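You operate a simulated robot arm through the tools that you are given. There is no shell and no other tool.

You run a simulated robot arm. Do the job below in one go: nothing can be reset, and whatever is moved stays where it is left.

JOB
Seal the storage bag, press the air out and plug its valve.
Fine: In that order. Most of the air stays out; the bag stays where it lies. Drop nothing.

Only the result counts: the job must be done as asked and must still hold three seconds after the hand-in. Knocking over, shifting, dropping, spilling or breaking anything else fails it. Lids that push on must go on centred and level and be pressed home; caps that screw on are set level and turned clockwise until they are tight.

ROBOT AND FRAMES
A 6-joint arm with a two-finger gripper, fixed in place. Base frame: the origin is on the floor under the middle of its stand, x ahead of it, y to its left, z up; the work surface is at about z = 0.66. Units: m, degrees, N and s.
It reaches about 1.572 m from its shoulder. Its first joint turns from -166.0 to 166.0 degrees. Payload 2.45 kg.
Tool frame: the origin (TCP) lies between the finger pads and is the grasp point; the fingertips stand 0.02 m ahead of it; z points along the fingers, y is the line along which they close. The gripper opens to 0.14 m; its body begins 0.168 m behind the TCP.
Orientation is that of the tool frame in the base frame, as [roll, pitch, yaw] about the fixed x, y, z axes, in that order (R = Rz(yaw) Ry(pitch) Rx(roll)). With the fingers straight down and closing along the base's y, the tool's x points along the base's -x, its y along +y and its z along -z.

CONTROLS
- The arm moves only by the tool nudge_tool. Its argument "steps" is a list of rows, each an object (a shift or turn left out is 0, a gripper value left out holds the last) with "rot": the turn, a rotation vector about the base's x, y, z in degrees, a list of three; "translation": the shift along the base's x, y, z in m, a list of three; "fingers": the closure in counts, from 0 (fully open) to 255 (shut). In form: [{"rot": [wx, wy, wz], "translation": [x, y, z], "fingers": fingers}, ...]. A call has 1 to 20 rows; each row is the pose to reach, as a shift and turn from the pose commanded when the call began. Rows are played at 5 a second. More than 0.05 m and 8.6 degrees between two rows, or a gripper value outside its range, and nothing of the call is played. A pose out of reach is approached as far as the arm can. The call stops where the force on the tool passes 40 N (or 10 N more than at its start, if that is more) or the arm is blocked; 0.2 s more then pass. The fingers move at their own pace (about 0.045 m/s each) and stop on an object; they squeeze with about 25 N. The grip force told is the motor's: it shows also when the fingers shut on nothing. Time passes only in rows, and 0.2 s behind the last, so rows that repeat a pose let the fingers close. The reply holds the time, the measured pose of the TCP, the force on the tool along the base axes, the opening and the grip force, in the units named above and with some noise, with the torque about the TCP (base axes, N m) and any sound that the robot's microphone picked up, and new pictures: "pictures" is both (left out), scene, wrist or none.
- Cameras (640 x 400 px; columns grow to the right, rows downward): "scene" is fixed at [0.0499, 0.6505, 1.4246]; the picture's right is [0.10, -0.99, 0.00], its down [-0.60, -0.06, -0.80] and it looks along [0.80, 0.08, -0.60] (base axes); focal length 344 px, centre (320, 200). "wrist" rides on the gripper at [0.078, 0.011, -0.209] in the tool frame; the picture's right is [-0.14, 0.99, 0.00], its down [-0.92, -0.13, -0.37] and it looks along [-0.37, -0.05, 0.93] (tool axes); focal length 280 px, centre (320, 200). There is no depth. A picture from a camera that has moved, and an enlarged one, comes with that camera's place and axes in the base frame and with its lens.
- inspect(camera, box): a new picture of the part [left, top, right, bottom] of that camera's present view, enlarged. The clock stands still meanwhile.
- close_job(): hands the job in; it is judged then, once.

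Places have to be worked out from the pictures, the camera data and where the tool is seen. Open the gripper and draw the arm clear of the work before you hand the job in, unless the task says otherwise.

The tools are called after "Request:" as name(argument=value, ...) on one line, values as JSON. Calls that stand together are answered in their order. nudge_tool: Moves the arm, as the interface text tells. Its arguments: {"type":"object","properties":{"steps":{"type":"array","items":{"type":"object","properties":{"rot":{"type":"array","items":{"type":"number"}},"translation":{"type":"array","items":{"type":"number"}},"fingers":{"type":"number"}}}},"pictures":{"type":"string","enum":["both","scene","wrist","none"]}},"required":["steps"]} The other tools are called the same way: inspect (camera, box) takes an enlarged picture of a part of a camera's view; close_job () hands the job in.

At the start:

```text
t: 0.0
eef_pos: [0.5931, 0.4286, 0.998]
tcp_rot: [179.9, 0.0, 180.0]
force: [-0.6, -0.3, 0.7]
ft_torque: [0.02, 0.01, 0.0]
opening: 0.14
finger_force: 0.1
```

scene: 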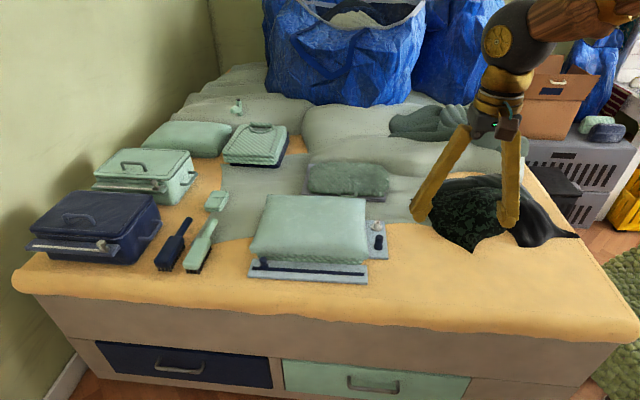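
wrist: 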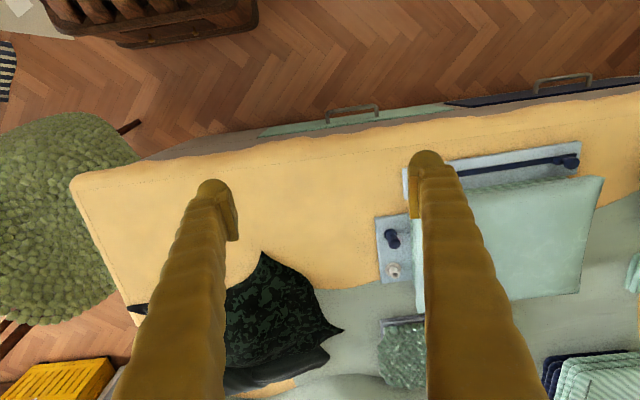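

I can see the mint storage bag in the middle with a dark slider along its near edge and a valve with a dark plug on its right side. I'll enlarge both views before moving.

Request:
inspect(camera="scene", box=[230, 180, 410, 292])

Request:
inspect(camera="wrist", box=[360, 130, 620, 292])

Request:
inspect(camera="scene", box=[350, 205, 400, 265])

```text
3.56 times, centred on (320, 236) of scene
camera zoom: at [0.0499, 0.6505, 1.4246], right [0.1, -0.99, 0.0], down [-0.6, -0.06, -0.8], along [0.8, 0.08, -0.6], focal length 1223 px, centre (320, 72)
```

zoom: 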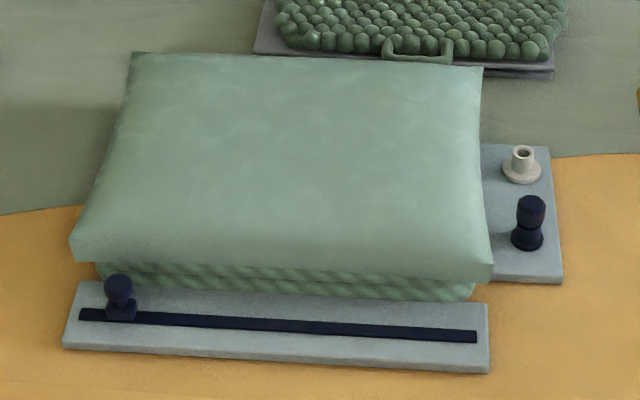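

```text
2.46 times, centred on (490, 211) of wrist
camera zoom: at [0.5148, 0.4386, 1.2075], right [0.14, 0.99, 0.0], down [0.92, -0.13, 0.37], along [0.37, -0.05, -0.93], focal length 690 px, centre (-98, 173)
```

zoom: 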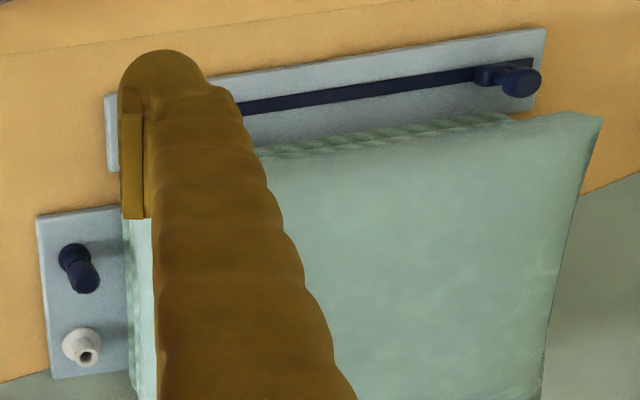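

```text
6.67 times, centred on (375, 235) of scene
camera zoom: at [0.0499, 0.6505, 1.4246], right [0.1, -0.99, 0.0], down [-0.6, -0.06, -0.8], along [0.8, 0.08, -0.6], focal length 2293 px, centre (-47, -33)
```

zoom: 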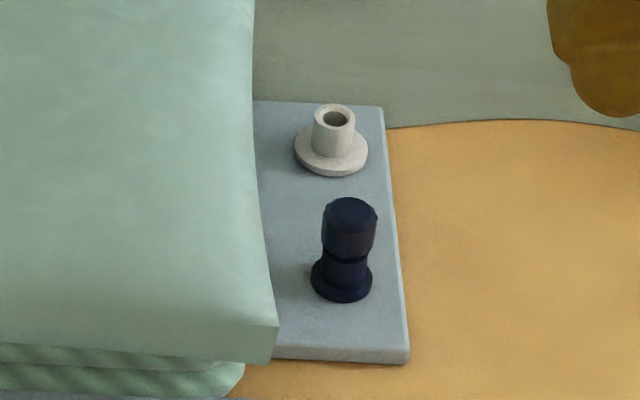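

Triangulating from both cameras, I put the slider knob at about (0.707, 0.879), with its top near z≈0.71. The track runs to about (0.708, 0.60). The bag spans x 0.73–0.99 and y 0.585–0.92. The plug is at about (0.823, 0.548) and the valve at about (0.912, 0.550). I'll move high above the slider for a closer look.

Request:
nudge_tool(steps=[{"translation": [0.0095, 0.0376, -0.0125], "fingers": 120}, {"translation": [0.019, 0.0752, -0.025]}, {"translation": [0.0285, 0.1128, -0.0375]}, {"translation": [0.038, 0.1504, -0.05]}, {"translation": [0.0475, 0.188, -0.0625]}, {"translation": [0.057, 0.2256, -0.075]}, {"translation": [0.0665, 0.2632, -0.0875]}, {"translation": [0.076, 0.3008, -0.1]}, {"translation": [0.0855, 0.3384, -0.1125]}, {"translation": [0.095, 0.376, -0.125]}, {"translation": [0.1045, 0.4136, -0.1375]}, {"translation": [0.114, 0.4512, -0.15]}, {"translation": [0.114, 0.4512, -0.15]}])

```text
t: 2.8
eef_pos: [0.7095, 0.8796, 0.8487]
tcp_rot: [179.9, 0.1, 180.0]
force: [-0.1, -1.2, -0.3]
ft_torque: [-0.03, -0.01, 0.0]
opening: 0.0739
finger_force: 0.0
camera wrist: at [0.6315, 0.8908, 1.0579], right [0.14, 0.99, 0.0], down [0.92, -0.13, 0.37], along [0.37, -0.05, -0.93], focal length 280 px, centre (320, 200)
```

scene: 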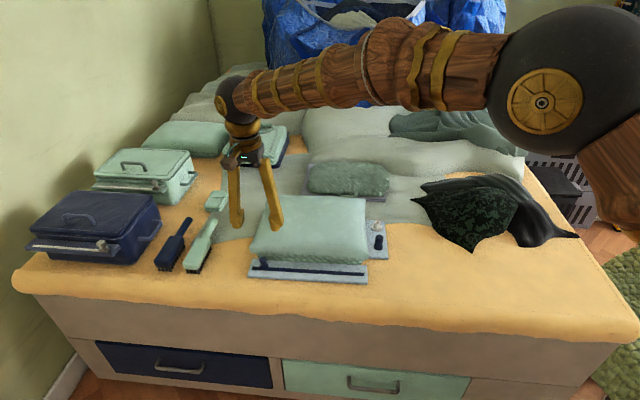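
wrist: 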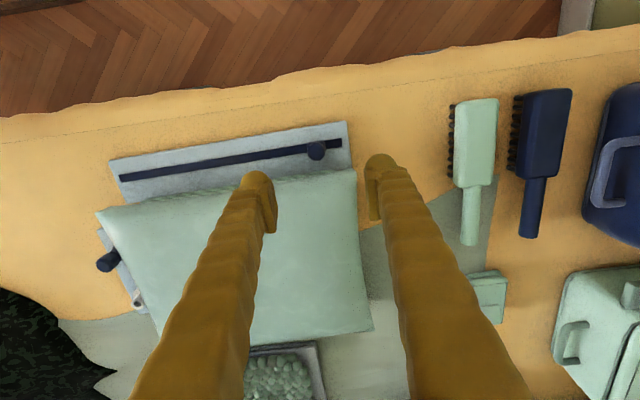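

The slider knob is visible just beside the fingers' closing line. I'll enlarge it to get its shape and exact position.

Request:
inspect(camera="wrist", box=[270, 120, 366, 180])

Request:
inspect(camera="wrist", box=[80, 110, 370, 292])

Request:
inspect(camera="scene", box=[215, 170, 311, 290])

```text
6.67 times, centred on (318, 150) of wrist
camera zoom: at [0.6315, 0.8908, 1.0579], right [0.14, 0.99, 0.0], down [0.92, -0.13, 0.37], along [0.37, -0.05, -0.93], focal length 1869 px, centre (333, 533)
```

zoom: 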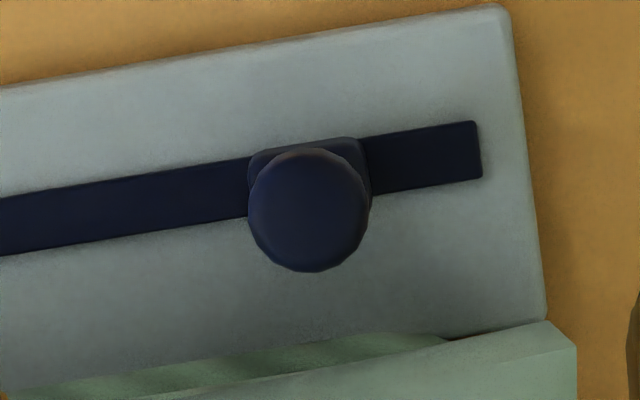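

```text
2.20 times, centred on (225, 201) of wrist
camera zoom: at [0.6315, 0.8908, 1.0579], right [0.14, 0.99, 0.0], down [0.92, -0.13, 0.37], along [0.37, -0.05, -0.93], focal length 616 px, centre (529, 198)
```

zoom: 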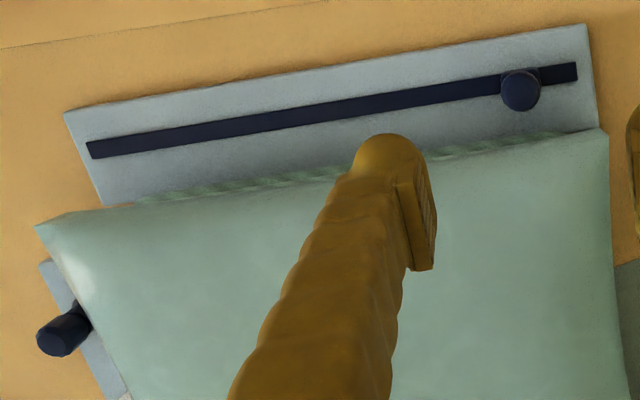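

```text
3.33 times, centred on (263, 230) of scene
camera zoom: at [0.0499, 0.6505, 1.4246], right [0.1, -0.99, 0.0], down [-0.6, -0.06, -0.8], along [0.8, 0.08, -0.6], focal length 1147 px, centre (510, 100)
```

zoom: 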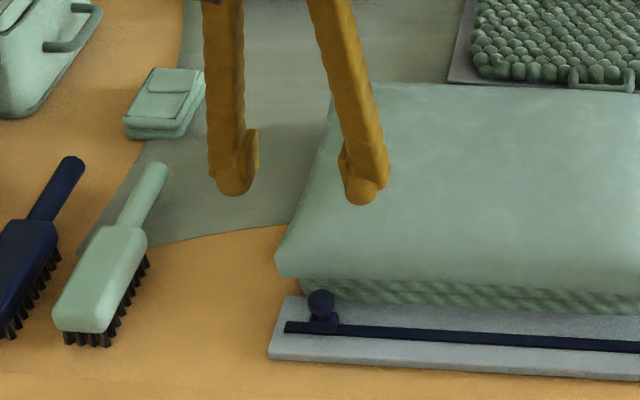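

The knob is about 22 mm wide, centred near (0.704, 0.877) with its top at about z 0.71. The track tilts about 1° toward +x as y falls. I'll lower with the fingers straddling the knob along y, stopping short to check clearance from the bag.

Request:
nudge_tool(steps=[{"translation": [-0.002, -0.002, -0.03]}, {"translation": [-0.004, -0.003, -0.06]}, {"translation": [-0.004, -0.003, -0.09]}, {"translation": [-0.004, -0.003, -0.105]}, {"translation": [-0.004, -0.003, -0.105]}])

```text
t: 4.0
eef_pos: [0.7032, 0.8751, 0.7437]
tcp_rot: [180.0, 0.0, 180.0]
force: [0.5, -0.1, 0.0]
ft_torque: [0.01, -0.03, -0.02]
opening: 0.0742
finger_force: 0.1
camera wrist: at [0.6246, 0.8865, 0.9523], right [0.14, 0.99, 0.0], down [0.92, -0.13, 0.37], along [0.37, -0.05, -0.93], focal length 280 px, centre (320, 200)
```

scene: 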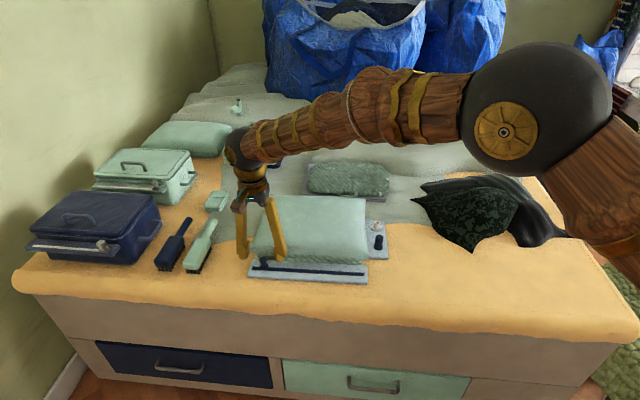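
wrist: 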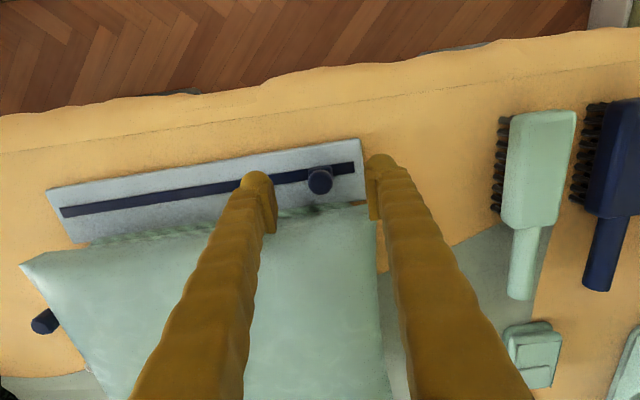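

The fingers now straddle the knob. I'll enlarge the view to check how close the right finger is to the bag.

Request:
inspect(camera="wrist", box=[220, 130, 420, 255])

Request:
inspect(camera="scene", box=[225, 190, 321, 290])

```text
3.20 times, centred on (320, 192) of wrist
camera zoom: at [0.6246, 0.8865, 0.9523], right [0.14, 0.99, 0.0], down [0.92, -0.13, 0.37], along [0.37, -0.05, -0.93], focal length 897 px, centre (320, 224)
```

zoom: 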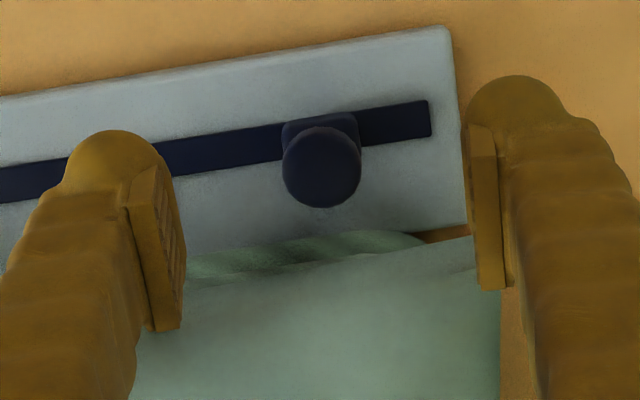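

```text
4.00 times, centred on (273, 240) of scene
camera zoom: at [0.0499, 0.6505, 1.4246], right [0.1, -0.99, 0.0], down [-0.6, -0.06, -0.8], along [0.8, 0.08, -0.6], focal length 1376 px, centre (508, 40)
```

zoom: 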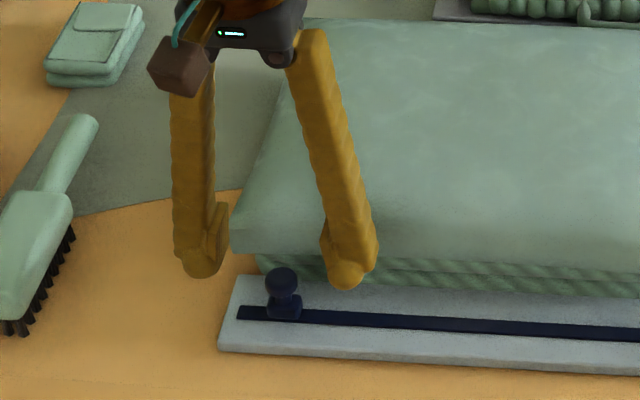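

There's roughly 1 cm of clearance to the bag. I'll lower to grasp height at z≈0.706 and narrow the fingers loosely around the knob.

Request:
nudge_tool(steps=[{"translation": [-0.001, 0.001, -0.02]}, {"translation": [-0.001, 0.001, -0.036]}, {"translation": [-0.001, 0.001, -0.036], "fingers": 195}, {"translation": [-0.001, 0.001, -0.036], "fingers": 195}, {"translation": [-0.001, 0.001, -0.036], "fingers": 195}])

```text
t: 5.2
eef_pos: [0.7022, 0.8768, 0.7071]
tcp_rot: [180.0, -0.1, 180.0]
force: [0.5, 0.1, -0.5]
ft_torque: [-0.03, -0.02, 0.04]
opening: 0.0327
finger_force: 0.0
camera wrist: at [0.6246, 0.8873, 0.9159], right [0.14, 0.99, 0.0], down [0.92, -0.13, 0.37], along [0.37, -0.05, -0.93], focal length 280 px, centre (320, 200)
```

scene: 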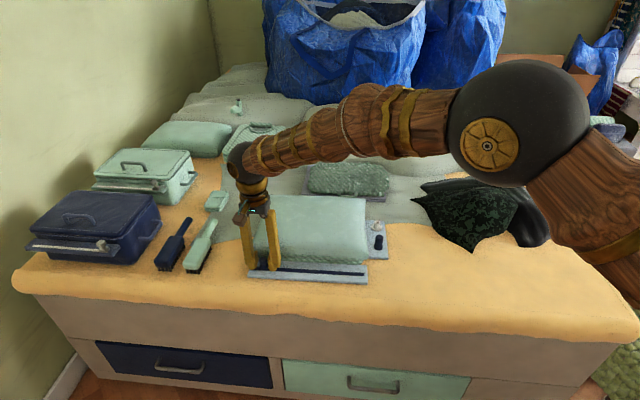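
wrist: 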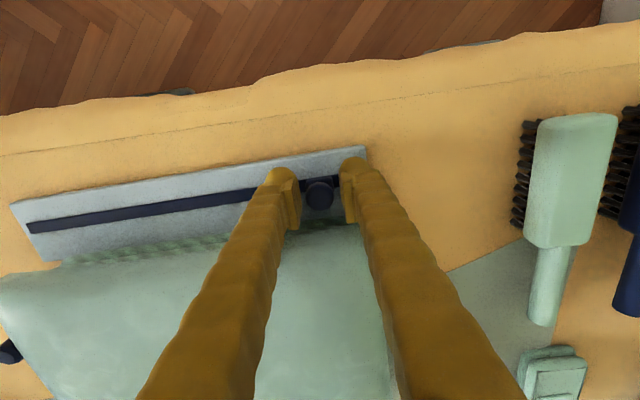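

The knob sits between the fingers with no load. I'll push the slider gently along −y, following the track's slight tilt, and watch the force.

Request:
nudge_tool(steps=[{"translation": [0.0002, -0.01, 0]}, {"translation": [0.0004, -0.02, 0]}, {"translation": [0.0006, -0.03, 0]}, {"translation": [0.0008, -0.04, 0]}, {"translation": [0.001, -0.05, 0]}, {"translation": [0.0012, -0.06, 0]}, {"translation": [0.0012, -0.06, 0]}])

```text
t: 6.8
eef_pos: [0.7019, 0.8154, 0.7063]
tcp_rot: [-179.9, 0.0, 179.9]
force: [-0.5, 0.0, -0.5]
ft_torque: [0.02, -0.03, -0.02]
opening: 0.0332
finger_force: 0.0
camera wrist: at [0.6255, 0.8274, 0.9161], right [0.14, 0.99, 0.0], down [0.92, -0.13, 0.37], along [0.37, -0.05, -0.93], focal length 280 px, centre (320, 200)
```

scene: 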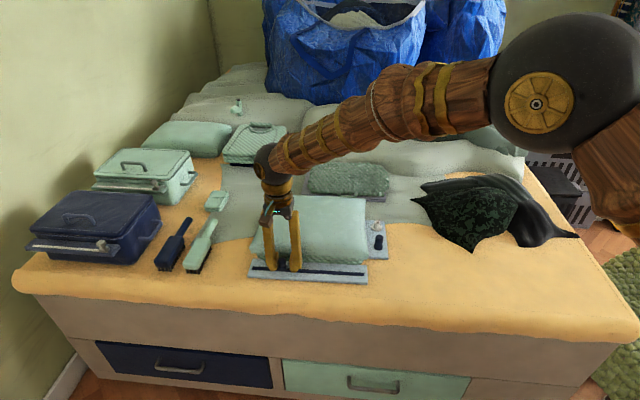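
wrist: 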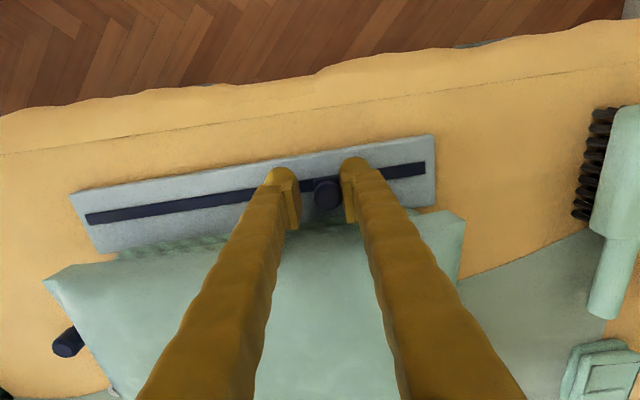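

The slider is riding along and the bag hasn't moved. I'll keep pushing toward the far end.

Request:
nudge_tool(steps=[{"translation": [0.0002, -0.012, 0]}, {"translation": [0.0005, -0.024, 0]}, {"translation": [0.0007, -0.036, 0]}, {"translation": [0.0009, -0.048, 0]}, {"translation": [0.0012, -0.06, 0]}, {"translation": [0.0014, -0.072, 0]}, {"translation": [0.0016, -0.084, 0]}, {"translation": [0.0018, -0.096, 0]}, {"translation": [0.0021, -0.108, 0]}, {"translation": [0.0023, -0.12, 0]}, {"translation": [0.0025, -0.132, 0]}, {"translation": [0.0028, -0.144, 0]}, {"translation": [0.003, -0.156, 0]}])

```text
t: 9.6
eef_pos: [0.7053, 0.6592, 0.7067]
tcp_rot: [179.9, 0.0, -180.0]
force: [-0.3, 0.9, 0.3]
ft_torque: [0.01, 0.01, 0.01]
opening: 0.0335
finger_force: 0.6
camera wrist: at [0.6276, 0.6712, 0.9171], right [0.14, 0.99, 0.0], down [0.92, -0.13, 0.37], along [0.37, -0.05, -0.93], focal length 280 px, centre (320, 200)
```

scene: 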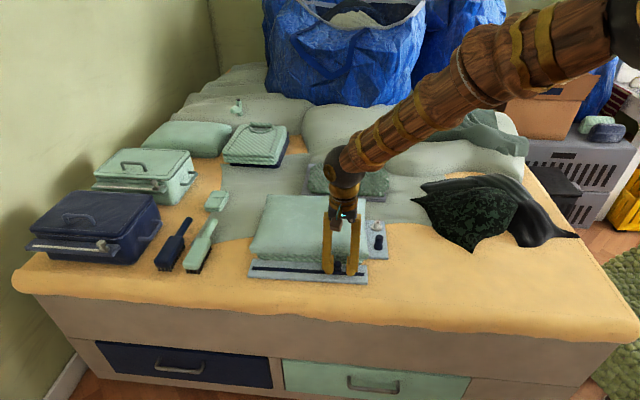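
wrist: 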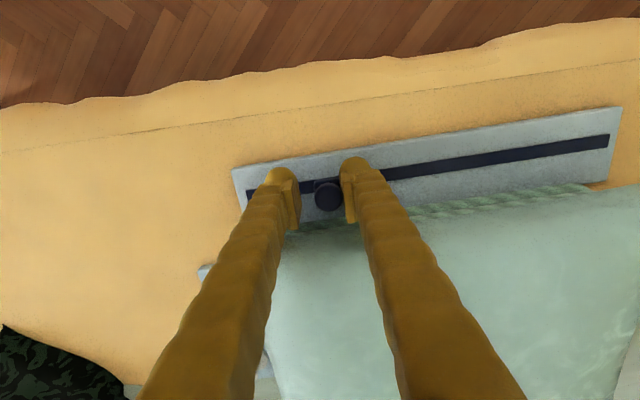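

Force is still very small, and the slider is at about y≈0.664. I'll continue in small steps and look for the end stop.

Request:
nudge_tool(steps=[{"translation": [0.0001, -0.005, 0]}, {"translation": [0.0002, -0.01, 0]}, {"translation": [0.0003, -0.015, 0]}, {"translation": [0.0004, -0.02, 0]}, {"translation": [0.0005, -0.025, 0]}, {"translation": [0.0006, -0.03, 0]}], pictures="wrist")

```text
t: 11.0
eef_pos: [0.7058, 0.6301, 0.7064]
tcp_rot: [-180.0, 0.1, -180.0]
force: [-0.5, 1.9, 1.0]
ft_torque: [0.02, -0.01, 0.03]
opening: 0.0331
finger_force: 0.4
camera wrist: at [0.6285, 0.6417, 0.9162], right [0.14, 0.99, 0.0], down [0.92, -0.13, 0.37], along [0.37, -0.05, -0.93], focal length 280 px, centre (320, 200)
```

wrist: 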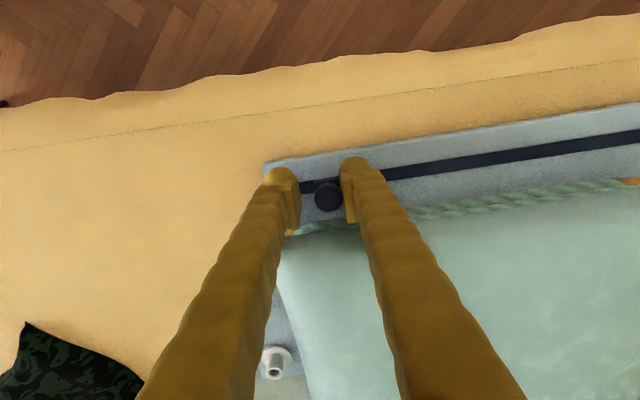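

No stop yet, with the slider at about y≈0.635. I'll go on in 2 mm steps and watch for the force to rise.

Request:
nudge_tool(steps=[{"translation": [0, -0.002, 0]}, {"translation": [0.0001, -0.004, 0]}, {"translation": [0.0001, -0.006, 0]}, {"translation": [0.0002, -0.008, 0]}], pictures="wrist")

```text
t: 12.0
eef_pos: [0.7079, 0.6228, 0.7078]
tcp_rot: [180.0, 0.0, -179.9]
force: [-0.5, -0.3, 0.2]
ft_torque: [0.01, -0.05, -0.03]
opening: 0.0334
finger_force: 0.2
camera wrist: at [0.6289, 0.6338, 0.9177], right [0.14, 0.99, 0.0], down [0.92, -0.13, 0.37], along [0.37, -0.05, -0.93], focal length 280 px, centre (320, 200)
```

wrist: 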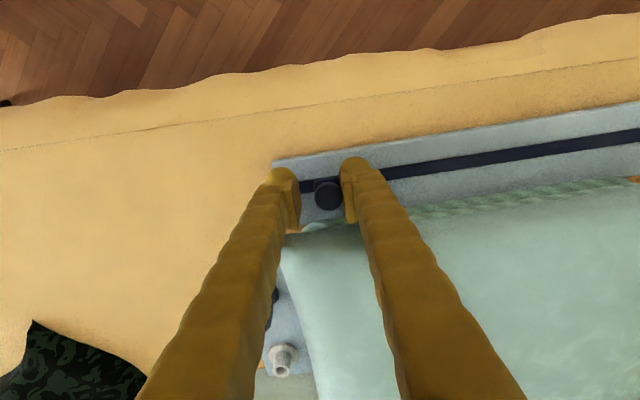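

Request:
inspect(camera="wrist", box=[250, 135, 410, 235])

Request:
inspect(camera="scene", box=[310, 220, 406, 290])

```text
4.00 times, centred on (330, 185) of wrist
camera zoom: at [0.6289, 0.6338, 0.9177], right [0.14, 0.99, 0.0], down [0.92, -0.13, 0.37], along [0.37, -0.05, -0.93], focal length 1122 px, centre (280, 260)
```

zoom: 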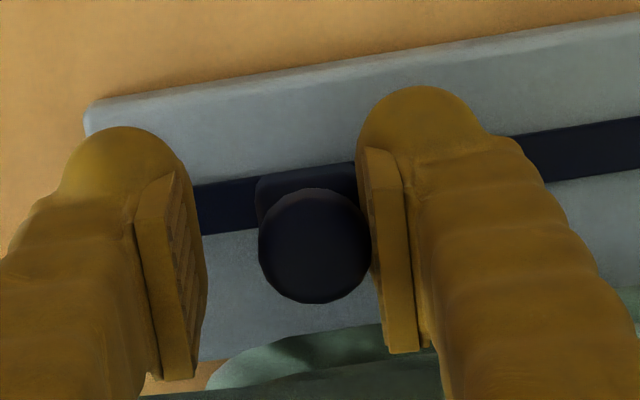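

```text
5.71 times, centred on (358, 255) of scene
camera zoom: at [0.0499, 0.6505, 1.4246], right [0.1, -0.99, 0.0], down [-0.6, -0.06, -0.8], along [0.8, 0.08, -0.6], focal length 1966 px, centre (103, -114)
```

zoom: 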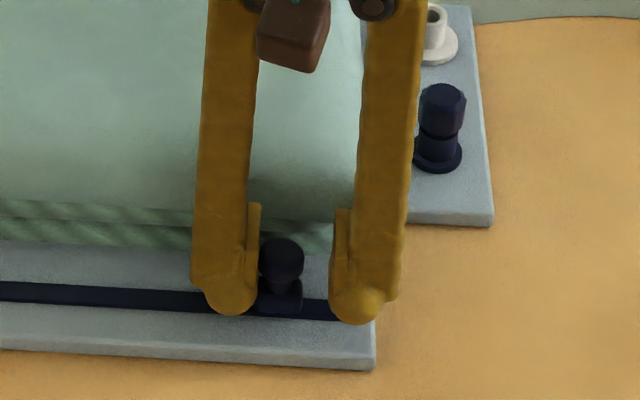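

The slider is at about y≈0.628, with about 2 cm of track left before its end at about 0.593. I'll keep pushing in small steps until I feel the stop.

Request:
nudge_tool(steps=[{"translation": [0, -0.002, 0]}, {"translation": [0.0001, -0.004, 0]}, {"translation": [0.0001, -0.006, 0]}, {"translation": [0.0002, -0.008, 0]}], pictures="wrist")

```text
t: 13.0
eef_pos: [0.7072, 0.6157, 0.7077]
tcp_rot: [-179.9, 0.0, -180.0]
force: [-1.4, 8.8, 1.6]
ft_torque: [0.04, -0.03, 0.05]
opening: 0.0393
finger_force: 4.2
camera wrist: at [0.6287, 0.6263, 0.9165], right [0.14, 0.99, 0.0], down [0.92, -0.13, 0.37], along [0.37, -0.05, -0.93], focal length 280 px, centre (320, 200)
```

wrist: 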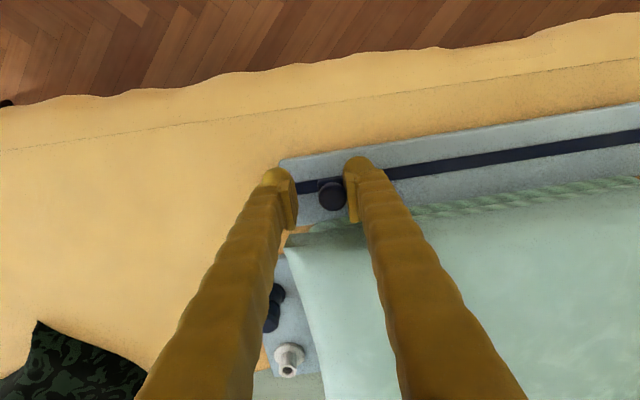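

The y force rose to 8.8 N and the finger was forced back slightly. The slider has reached its stop at about y≈0.624, which mirrors its starting position on the track. I'll back off, open the fingers and lift straight up to check.

Request:
nudge_tool(steps=[{"translation": [0, 0.004, 0]}, {"translation": [0, 0.004, 0], "fingers": 140}, {"translation": [0, 0.002, 0.0], "fingers": 140}, {"translation": [0, 0.002, 0.02], "fingers": 140}, {"translation": [0, 0.002, 0.06], "fingers": 140}, {"translation": [0, 0.002, 0.1], "fingers": 140}, {"translation": [0, 0.002, 0.14], "fingers": 140}])

Request:
inspect(camera="scene", box=[230, 180, 410, 292])

Request:
inspect(camera="wrist", box=[200, 130, 420, 268])

```text
t: 14.6
eef_pos: [0.706, 0.6156, 0.8446]
tcp_rot: [-180.0, 0.0, 180.0]
force: [0.0, 0.8, -0.4]
ft_torque: [-0.01, -0.03, 0.03]
opening: 0.0632
finger_force: 0.0
camera wrist: at [0.6281, 0.6272, 1.0542], right [0.14, 0.99, 0.0], down [0.92, -0.13, 0.37], along [0.37, -0.05, -0.93], focal length 280 px, centre (320, 200)
```

scene: 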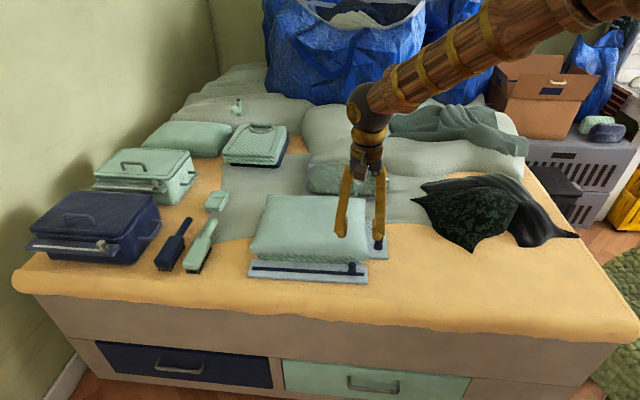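
wrist: 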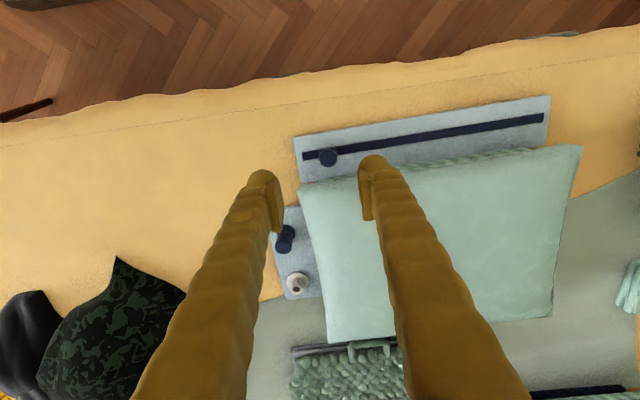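

```text
3.56 times, centred on (320, 236) of scene
camera zoom: at [0.0499, 0.6505, 1.4246], right [0.1, -0.99, 0.0], down [-0.6, -0.06, -0.8], along [0.8, 0.08, -0.6], focal length 1223 px, centre (320, 72)
```

zoom: 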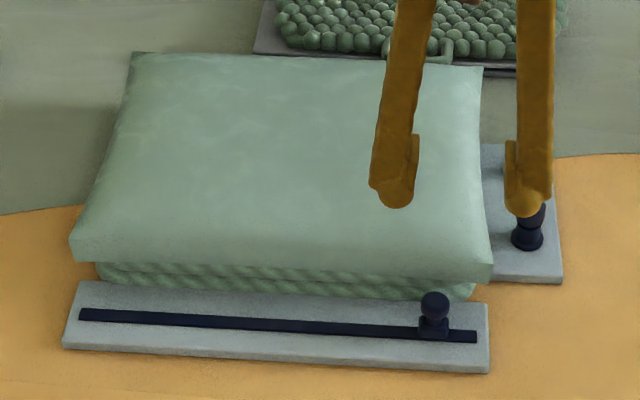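

```text
2.90 times, centred on (310, 199) of wrist
camera zoom: at [0.6281, 0.6272, 1.0542], right [0.14, 0.99, 0.0], down [0.92, -0.13, 0.37], along [0.37, -0.05, -0.93], focal length 813 px, centre (349, 203)
```

zoom: 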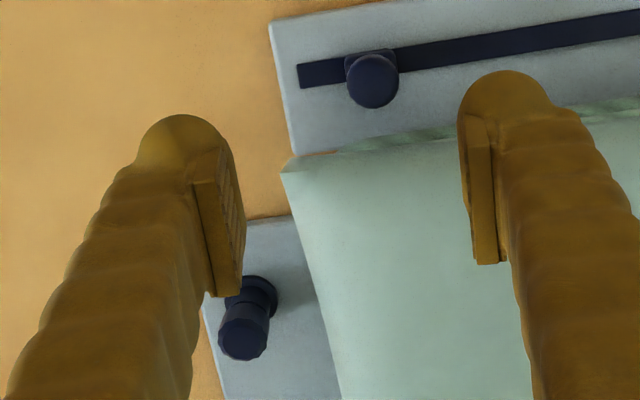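

The slider now sits as far from the right end as it first sat from the left, and the bag's corners are on the same pixels as before. Next I'll close the fingers and move above the bag's centre at about (0.86, 0.755) to press it.

Request:
nudge_tool(steps=[{"translation": [0.026, 0.023, 0.01], "fingers": 255}, {"translation": [0.052, 0.046, 0.01]}, {"translation": [0.078, 0.07, 0.01]}, {"translation": [0.104, 0.093, 0.01]}, {"translation": [0.13, 0.116, 0.01]}, {"translation": [0.154, 0.139, 0.01]}, {"translation": [0.154, 0.139, 0.01]}])

Request:
inspect(camera="scene", box=[230, 150, 410, 292])

```text
t: 16.2
eef_pos: [0.8608, 0.7576, 0.8558]
tcp_rot: [179.9, 0.0, -179.9]
force: [0.3, -0.6, -0.3]
ft_torque: [-0.01, 0.01, 0.0]
opening: 0.0
finger_force: 25.0
camera wrist: at [0.7838, 0.7671, 1.0647], right [0.14, 0.99, 0.0], down [0.92, -0.13, 0.37], along [0.37, -0.05, -0.93], focal length 280 px, centre (320, 200)
```

scene: 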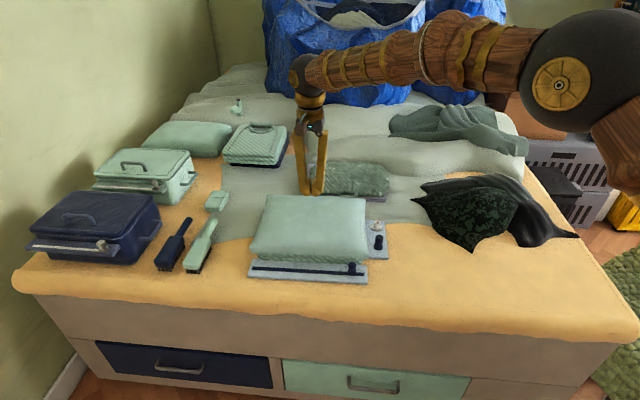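
wrist: 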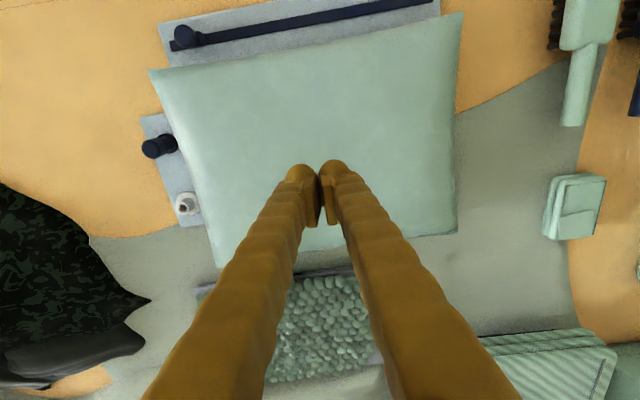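

```text
2.82 times, centred on (320, 221) of scene
camera zoom: at [0.0499, 0.6505, 1.4246], right [0.1, -0.99, 0.0], down [-0.6, -0.06, -0.8], along [0.8, 0.08, -0.6], focal length 969 px, centre (320, 141)
```

zoom: 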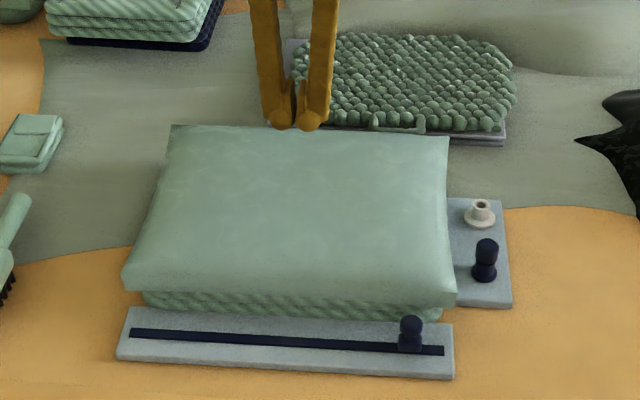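

The closed fingers are over the bag's centre, with the tips at about z 0.836 and the bag's top at about 0.74. I'll go down in small steps and feel for contact.

Request:
nudge_tool(steps=[{"translation": [0, 0, -0.02]}, {"translation": [0, 0, -0.04]}, {"translation": [0, 0, -0.06]}, {"translation": [0, 0, -0.07]}, {"translation": [0, 0, -0.078]}, {"translation": [0, 0, -0.084]}, {"translation": [0, 0, -0.09]}, {"translation": [0, 0, -0.095]}])

```text
t: 18.0
eef_pos: [0.8602, 0.7555, 0.762]
tcp_rot: [180.0, 0.0, -179.9]
force: [-0.7, 1.1, -0.4]
ft_torque: [-0.01, 0.01, 0.01]
opening: 0.0001
finger_force: 25.0
camera wrist: at [0.783, 0.7667, 0.9717], right [0.14, 0.99, 0.0], down [0.92, -0.13, 0.37], along [0.37, -0.05, -0.93], focal length 280 px, centre (320, 200)
```

scene: 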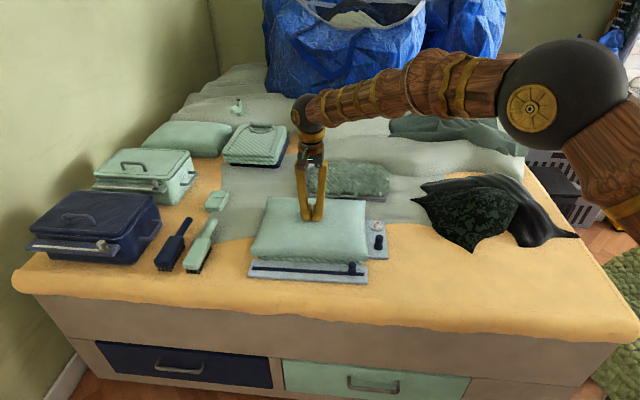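
wrist: 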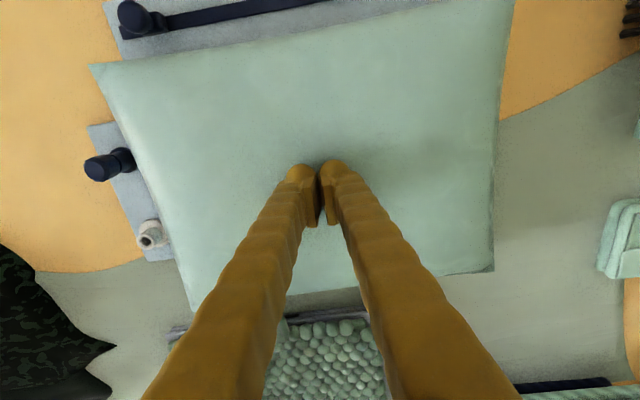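

The tips are at about z 0.742 with no contact yet. I'll keep going down in 3 mm steps.

Request:
nudge_tool(steps=[{"translation": [0, 0, -0.003]}, {"translation": [0, 0, -0.006]}, {"translation": [0, 0, -0.009]}, {"translation": [0, 0, -0.012]}, {"translation": [0, 0, -0.012]}])

Request:
inspect(camera="scene", box=[230, 150, 410, 292])

```text
t: 19.2
eef_pos: [0.861, 0.7542, 0.7505]
tcp_rot: [-180.0, 0.0, -179.9]
force: [0.4, 0.2, 0.7]
ft_torque: [0.01, -0.02, 0.01]
opening: 0.0
finger_force: 25.0
camera wrist: at [0.783, 0.7667, 0.9595], right [0.14, 0.99, 0.0], down [0.92, -0.13, 0.37], along [0.37, -0.05, -0.93], focal length 280 px, centre (320, 200)
```

scene: 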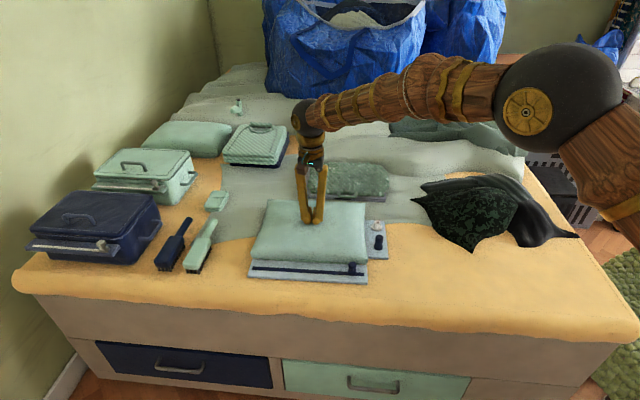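
wrist: 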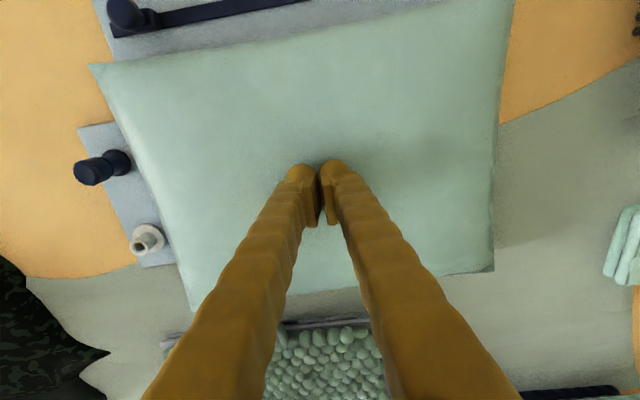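

```text
2.82 times, centred on (320, 221) of scene
camera zoom: at [0.0499, 0.6505, 1.4246], right [0.1, -0.99, 0.0], down [-0.6, -0.06, -0.8], along [0.8, 0.08, -0.6], focal length 969 px, centre (320, 141)
```

zoom: 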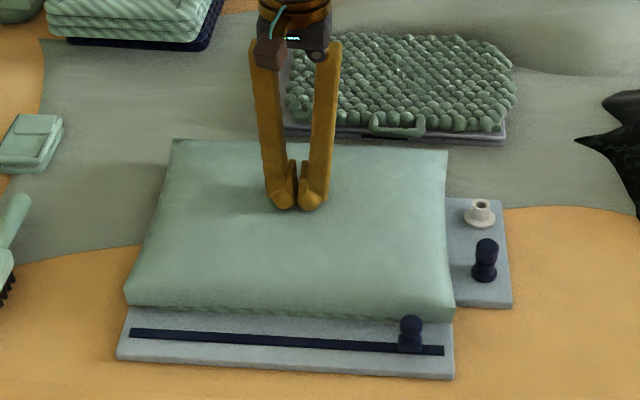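

The bag's top is now sinking with the fingers and the force is still small, so air is leaving. I'll keep pressing down slowly.

Request:
nudge_tool(steps=[{"translation": [0, 0, -0.003]}, {"translation": [0, 0, -0.006]}, {"translation": [0, 0, -0.009]}, {"translation": [0, 0, -0.012]}, {"translation": [0, 0, -0.015]}, {"translation": [0, 0, -0.015]}])

Request:
inspect(camera="scene", box=[230, 150, 410, 292])

```text
t: 20.6
eef_pos: [0.8603, 0.7562, 0.7363]
tcp_rot: [180.0, -0.1, -180.0]
force: [-0.4, 0.6, 0.6]
ft_torque: [-0.03, -0.02, 0.03]
opening: 0.0
finger_force: 25.0
camera wrist: at [0.783, 0.7672, 0.9451], right [0.14, 0.99, 0.0], down [0.92, -0.13, 0.37], along [0.37, -0.05, -0.93], focal length 280 px, centre (320, 200)
```

scene: 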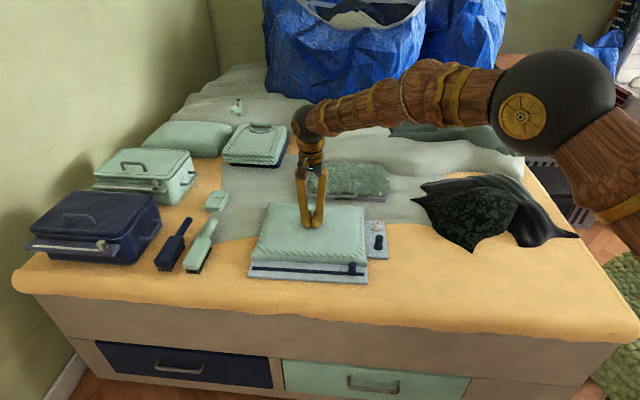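
wrist: 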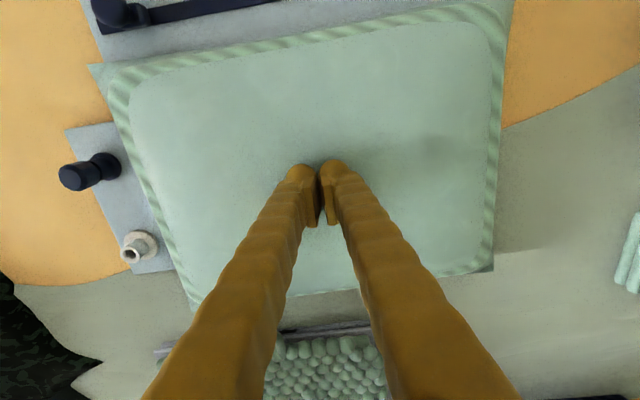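

```text
2.82 times, centred on (320, 221) of scene
camera zoom: at [0.0499, 0.6505, 1.4246], right [0.1, -0.99, 0.0], down [-0.6, -0.06, -0.8], along [0.8, 0.08, -0.6], focal length 969 px, centre (320, 141)
```

zoom: 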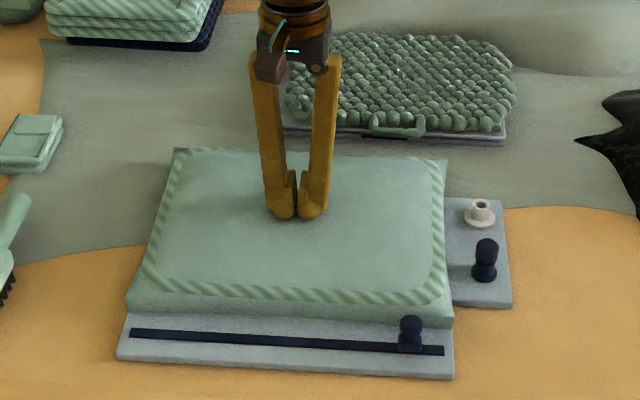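

The bag's skin has sunk so far that the textile inside shows through its rim, and the force is still under 1 N. I'll keep pressing to the bottom.

Request:
nudge_tool(steps=[{"translation": [0, 0, -0.003]}, {"translation": [0, 0, -0.006]}, {"translation": [0, 0, -0.009]}, {"translation": [0, 0, -0.012]}, {"translation": [0, 0, -0.015]}, {"translation": [0, 0, -0.015]}])

Request:
inspect(camera="scene", box=[230, 150, 410, 292])

```text
t: 21.5
eef_pos: [0.8608, 0.7546, 0.7314]
tcp_rot: [179.8, 0.3, 180.0]
force: [-1.5, -1.5, 9.7]
ft_torque: [-0.12, -0.06, 0.03]
opening: 0.0001
finger_force: 25.0
stopped in row 4: the force on the tool passed its limit at 47 N (the readings are from after the stop); the commanded pose is now the measured one
camera wrist: at [0.7832, 0.7673, 0.94], right [0.14, 0.99, 0.0], down [0.92, -0.13, 0.37], along [0.37, -0.05, -0.93], focal length 280 px, centre (320, 200)
```

scene: 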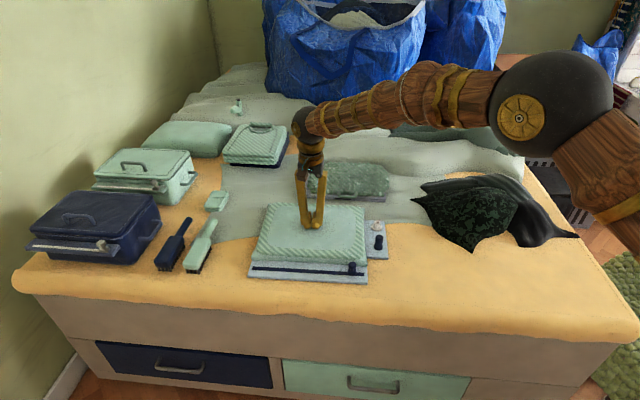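
wrist: 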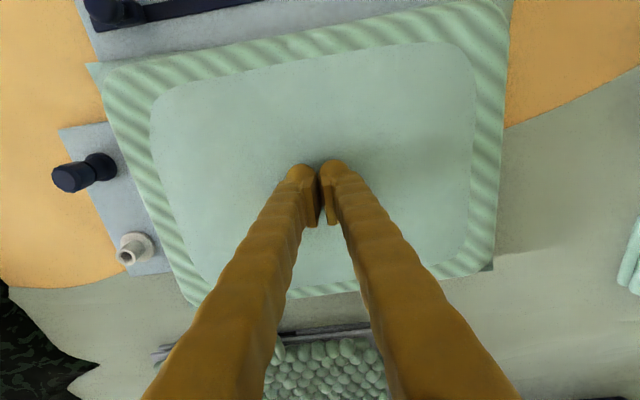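

```text
2.82 times, centred on (320, 221) of scene
camera zoom: at [0.0499, 0.6505, 1.4246], right [0.1, -0.99, 0.0], down [-0.6, -0.06, -0.8], along [0.8, 0.08, -0.6], focal length 969 px, centre (320, 141)
```

zoom: 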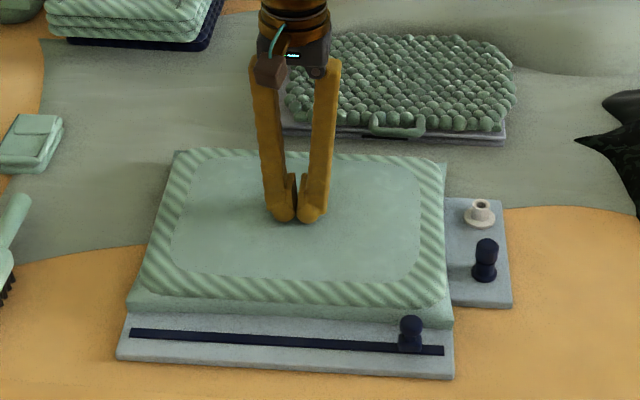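

The top bottomed out at tip z≈0.711. The limit tripped at 47 N and the reading has since settled near 10 N, so the air is pressed out. I'll lift a little and watch whether the bag refills with the valve open.

Request:
nudge_tool(steps=[{"translation": [0, 0, 0.02]}, {"translation": [0, 0, 0.05]}], pictures="none")

Request:
inspect(camera="scene", box=[230, 150, 410, 292])

Request:
nudge_tool(steps=[{"translation": [0, 0, 0.03]}, {"translation": [0, 0, 0.06]}, {"translation": [0, 0, 0.06]}, {"translation": [0, 0, 0.06]}], pictures="none")

Request:
inspect(camera="scene", box=[230, 150, 410, 292])

```text
t: 22.1
eef_pos: [0.8606, 0.7558, 0.7789]
tcp_rot: [179.9, 0.1, 180.0]
force: [-0.9, 0.1, -0.6]
ft_torque: [0.02, 0.0, 0.01]
opening: 0.0
finger_force: 24.5
```

```text
2.82 times, centred on (320, 221) of scene
camera zoom: at [0.0499, 0.6505, 1.4246], right [0.1, -0.99, 0.0], down [-0.6, -0.06, -0.8], along [0.8, 0.08, -0.6], focal length 969 px, centre (320, 141)
```

zoom: 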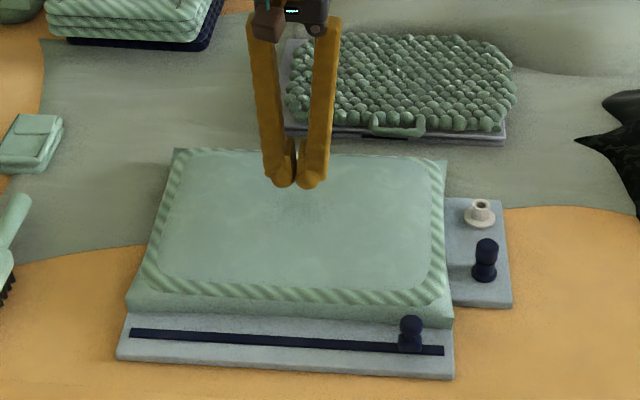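

```text
t: 23.1
eef_pos: [0.862, 0.7576, 0.8411]
tcp_rot: [179.8, 0.2, -180.0]
force: [0.2, -0.7, 0.6]
ft_torque: [0.0, 0.03, -0.01]
opening: 0.0
finger_force: 24.5
```

```text
2.82 times, centred on (320, 221) of scene
camera zoom: at [0.0499, 0.6505, 1.4246], right [0.1, -0.99, 0.0], down [-0.6, -0.06, -0.8], along [0.8, 0.08, -0.6], focal length 969 px, centre (320, 141)
```

zoom: 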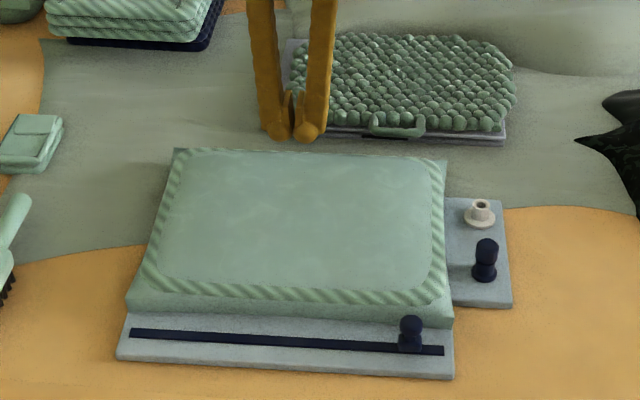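

The skin creeps back up slowly with the valve open, roughly 2–3 mm in 1.5 s, so plugging has to follow the press quickly. Pressing takes almost no force, so I'll fetch the plug first, check its fit above the valve, press again with the plug in hand and insert it straight away. Now I'll move above the plug and turn the gripper 90° so the fingers close along x.

Request:
nudge_tool(steps=[{"translation": [-0.0035, -0.019, 0], "rot": [0, 0, 8.2], "fingers": 164}, {"translation": [-0.007, -0.038, 0], "rot": [0, 0, 16.4]}, {"translation": [-0.0105, -0.057, 0], "rot": [0, 0, 24.6]}, {"translation": [-0.014, -0.076, 0], "rot": [0, 0, 32.8]}, {"translation": [-0.0175, -0.095, 0], "rot": [0, 0, 41]}, {"translation": [-0.021, -0.114, 0], "rot": [0, 0, 49.2]}, {"translation": [-0.0245, -0.133, 0], "rot": [0, 0, 57.4]}, {"translation": [-0.028, -0.152, 0], "rot": [0, 0, 65.6]}, {"translation": [-0.0315, -0.171, 0], "rot": [0, 0, 73.8]}, {"translation": [-0.035, -0.19, 0], "rot": [0, 0, 82]}, {"translation": [-0.038, -0.208, 0], "rot": [0, 0, 90]}, {"translation": [-0.038, -0.208, 0], "rot": [0, 0, 90]}])

Request:
inspect(camera="scene", box=[230, 150, 410, 292])

Request:
inspect(camera="wrist", box=[220, 130, 420, 255])

```text
t: 25.7
eef_pos: [0.8215, 0.5482, 0.8393]
tcp_rot: [179.8, 0.0, -90.0]
force: [-0.5, 0.3, 0.4]
ft_torque: [0.01, 0.01, -0.04]
opening: 0.0501
finger_force: 0.1
camera wrist: at [0.8127, 0.4698, 1.0488], right [-0.99, 0.14, 0.0], down [0.13, 0.92, 0.37], along [0.05, 0.37, -0.93], focal length 280 px, centre (320, 200)
```

scene: 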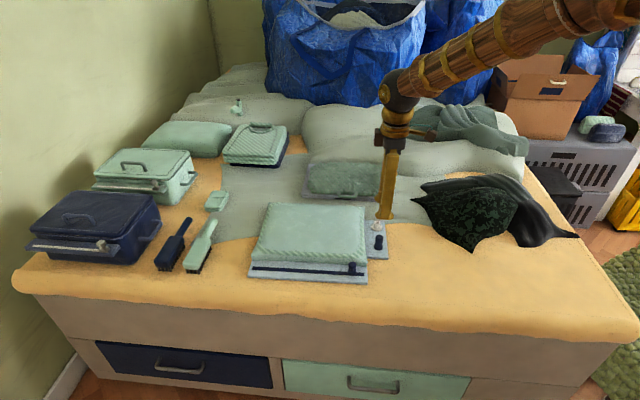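
wrist: 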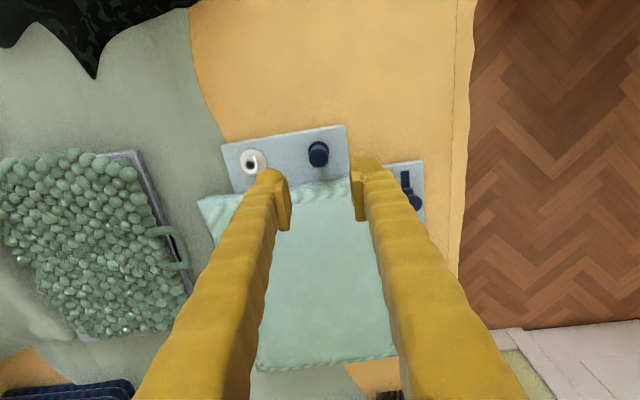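

```text
2.82 times, centred on (320, 221) of scene
camera zoom: at [0.0499, 0.6505, 1.4246], right [0.1, -0.99, 0.0], down [-0.6, -0.06, -0.8], along [0.8, 0.08, -0.6], focal length 969 px, centre (320, 141)
```

zoom: 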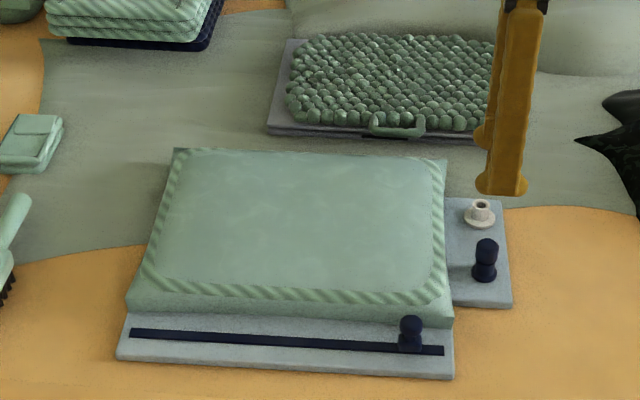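

```text
3.20 times, centred on (320, 192) of wrist
camera zoom: at [0.8127, 0.4698, 1.0488], right [-0.99, 0.14, 0.0], down [0.13, 0.92, 0.37], along [0.05, 0.37, -0.93], focal length 897 px, centre (320, 224)
```

zoom: 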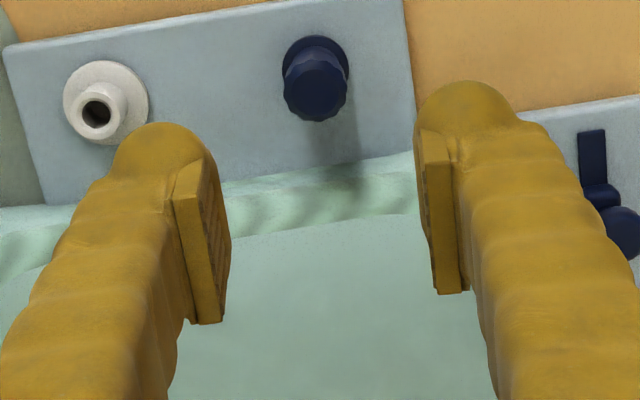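

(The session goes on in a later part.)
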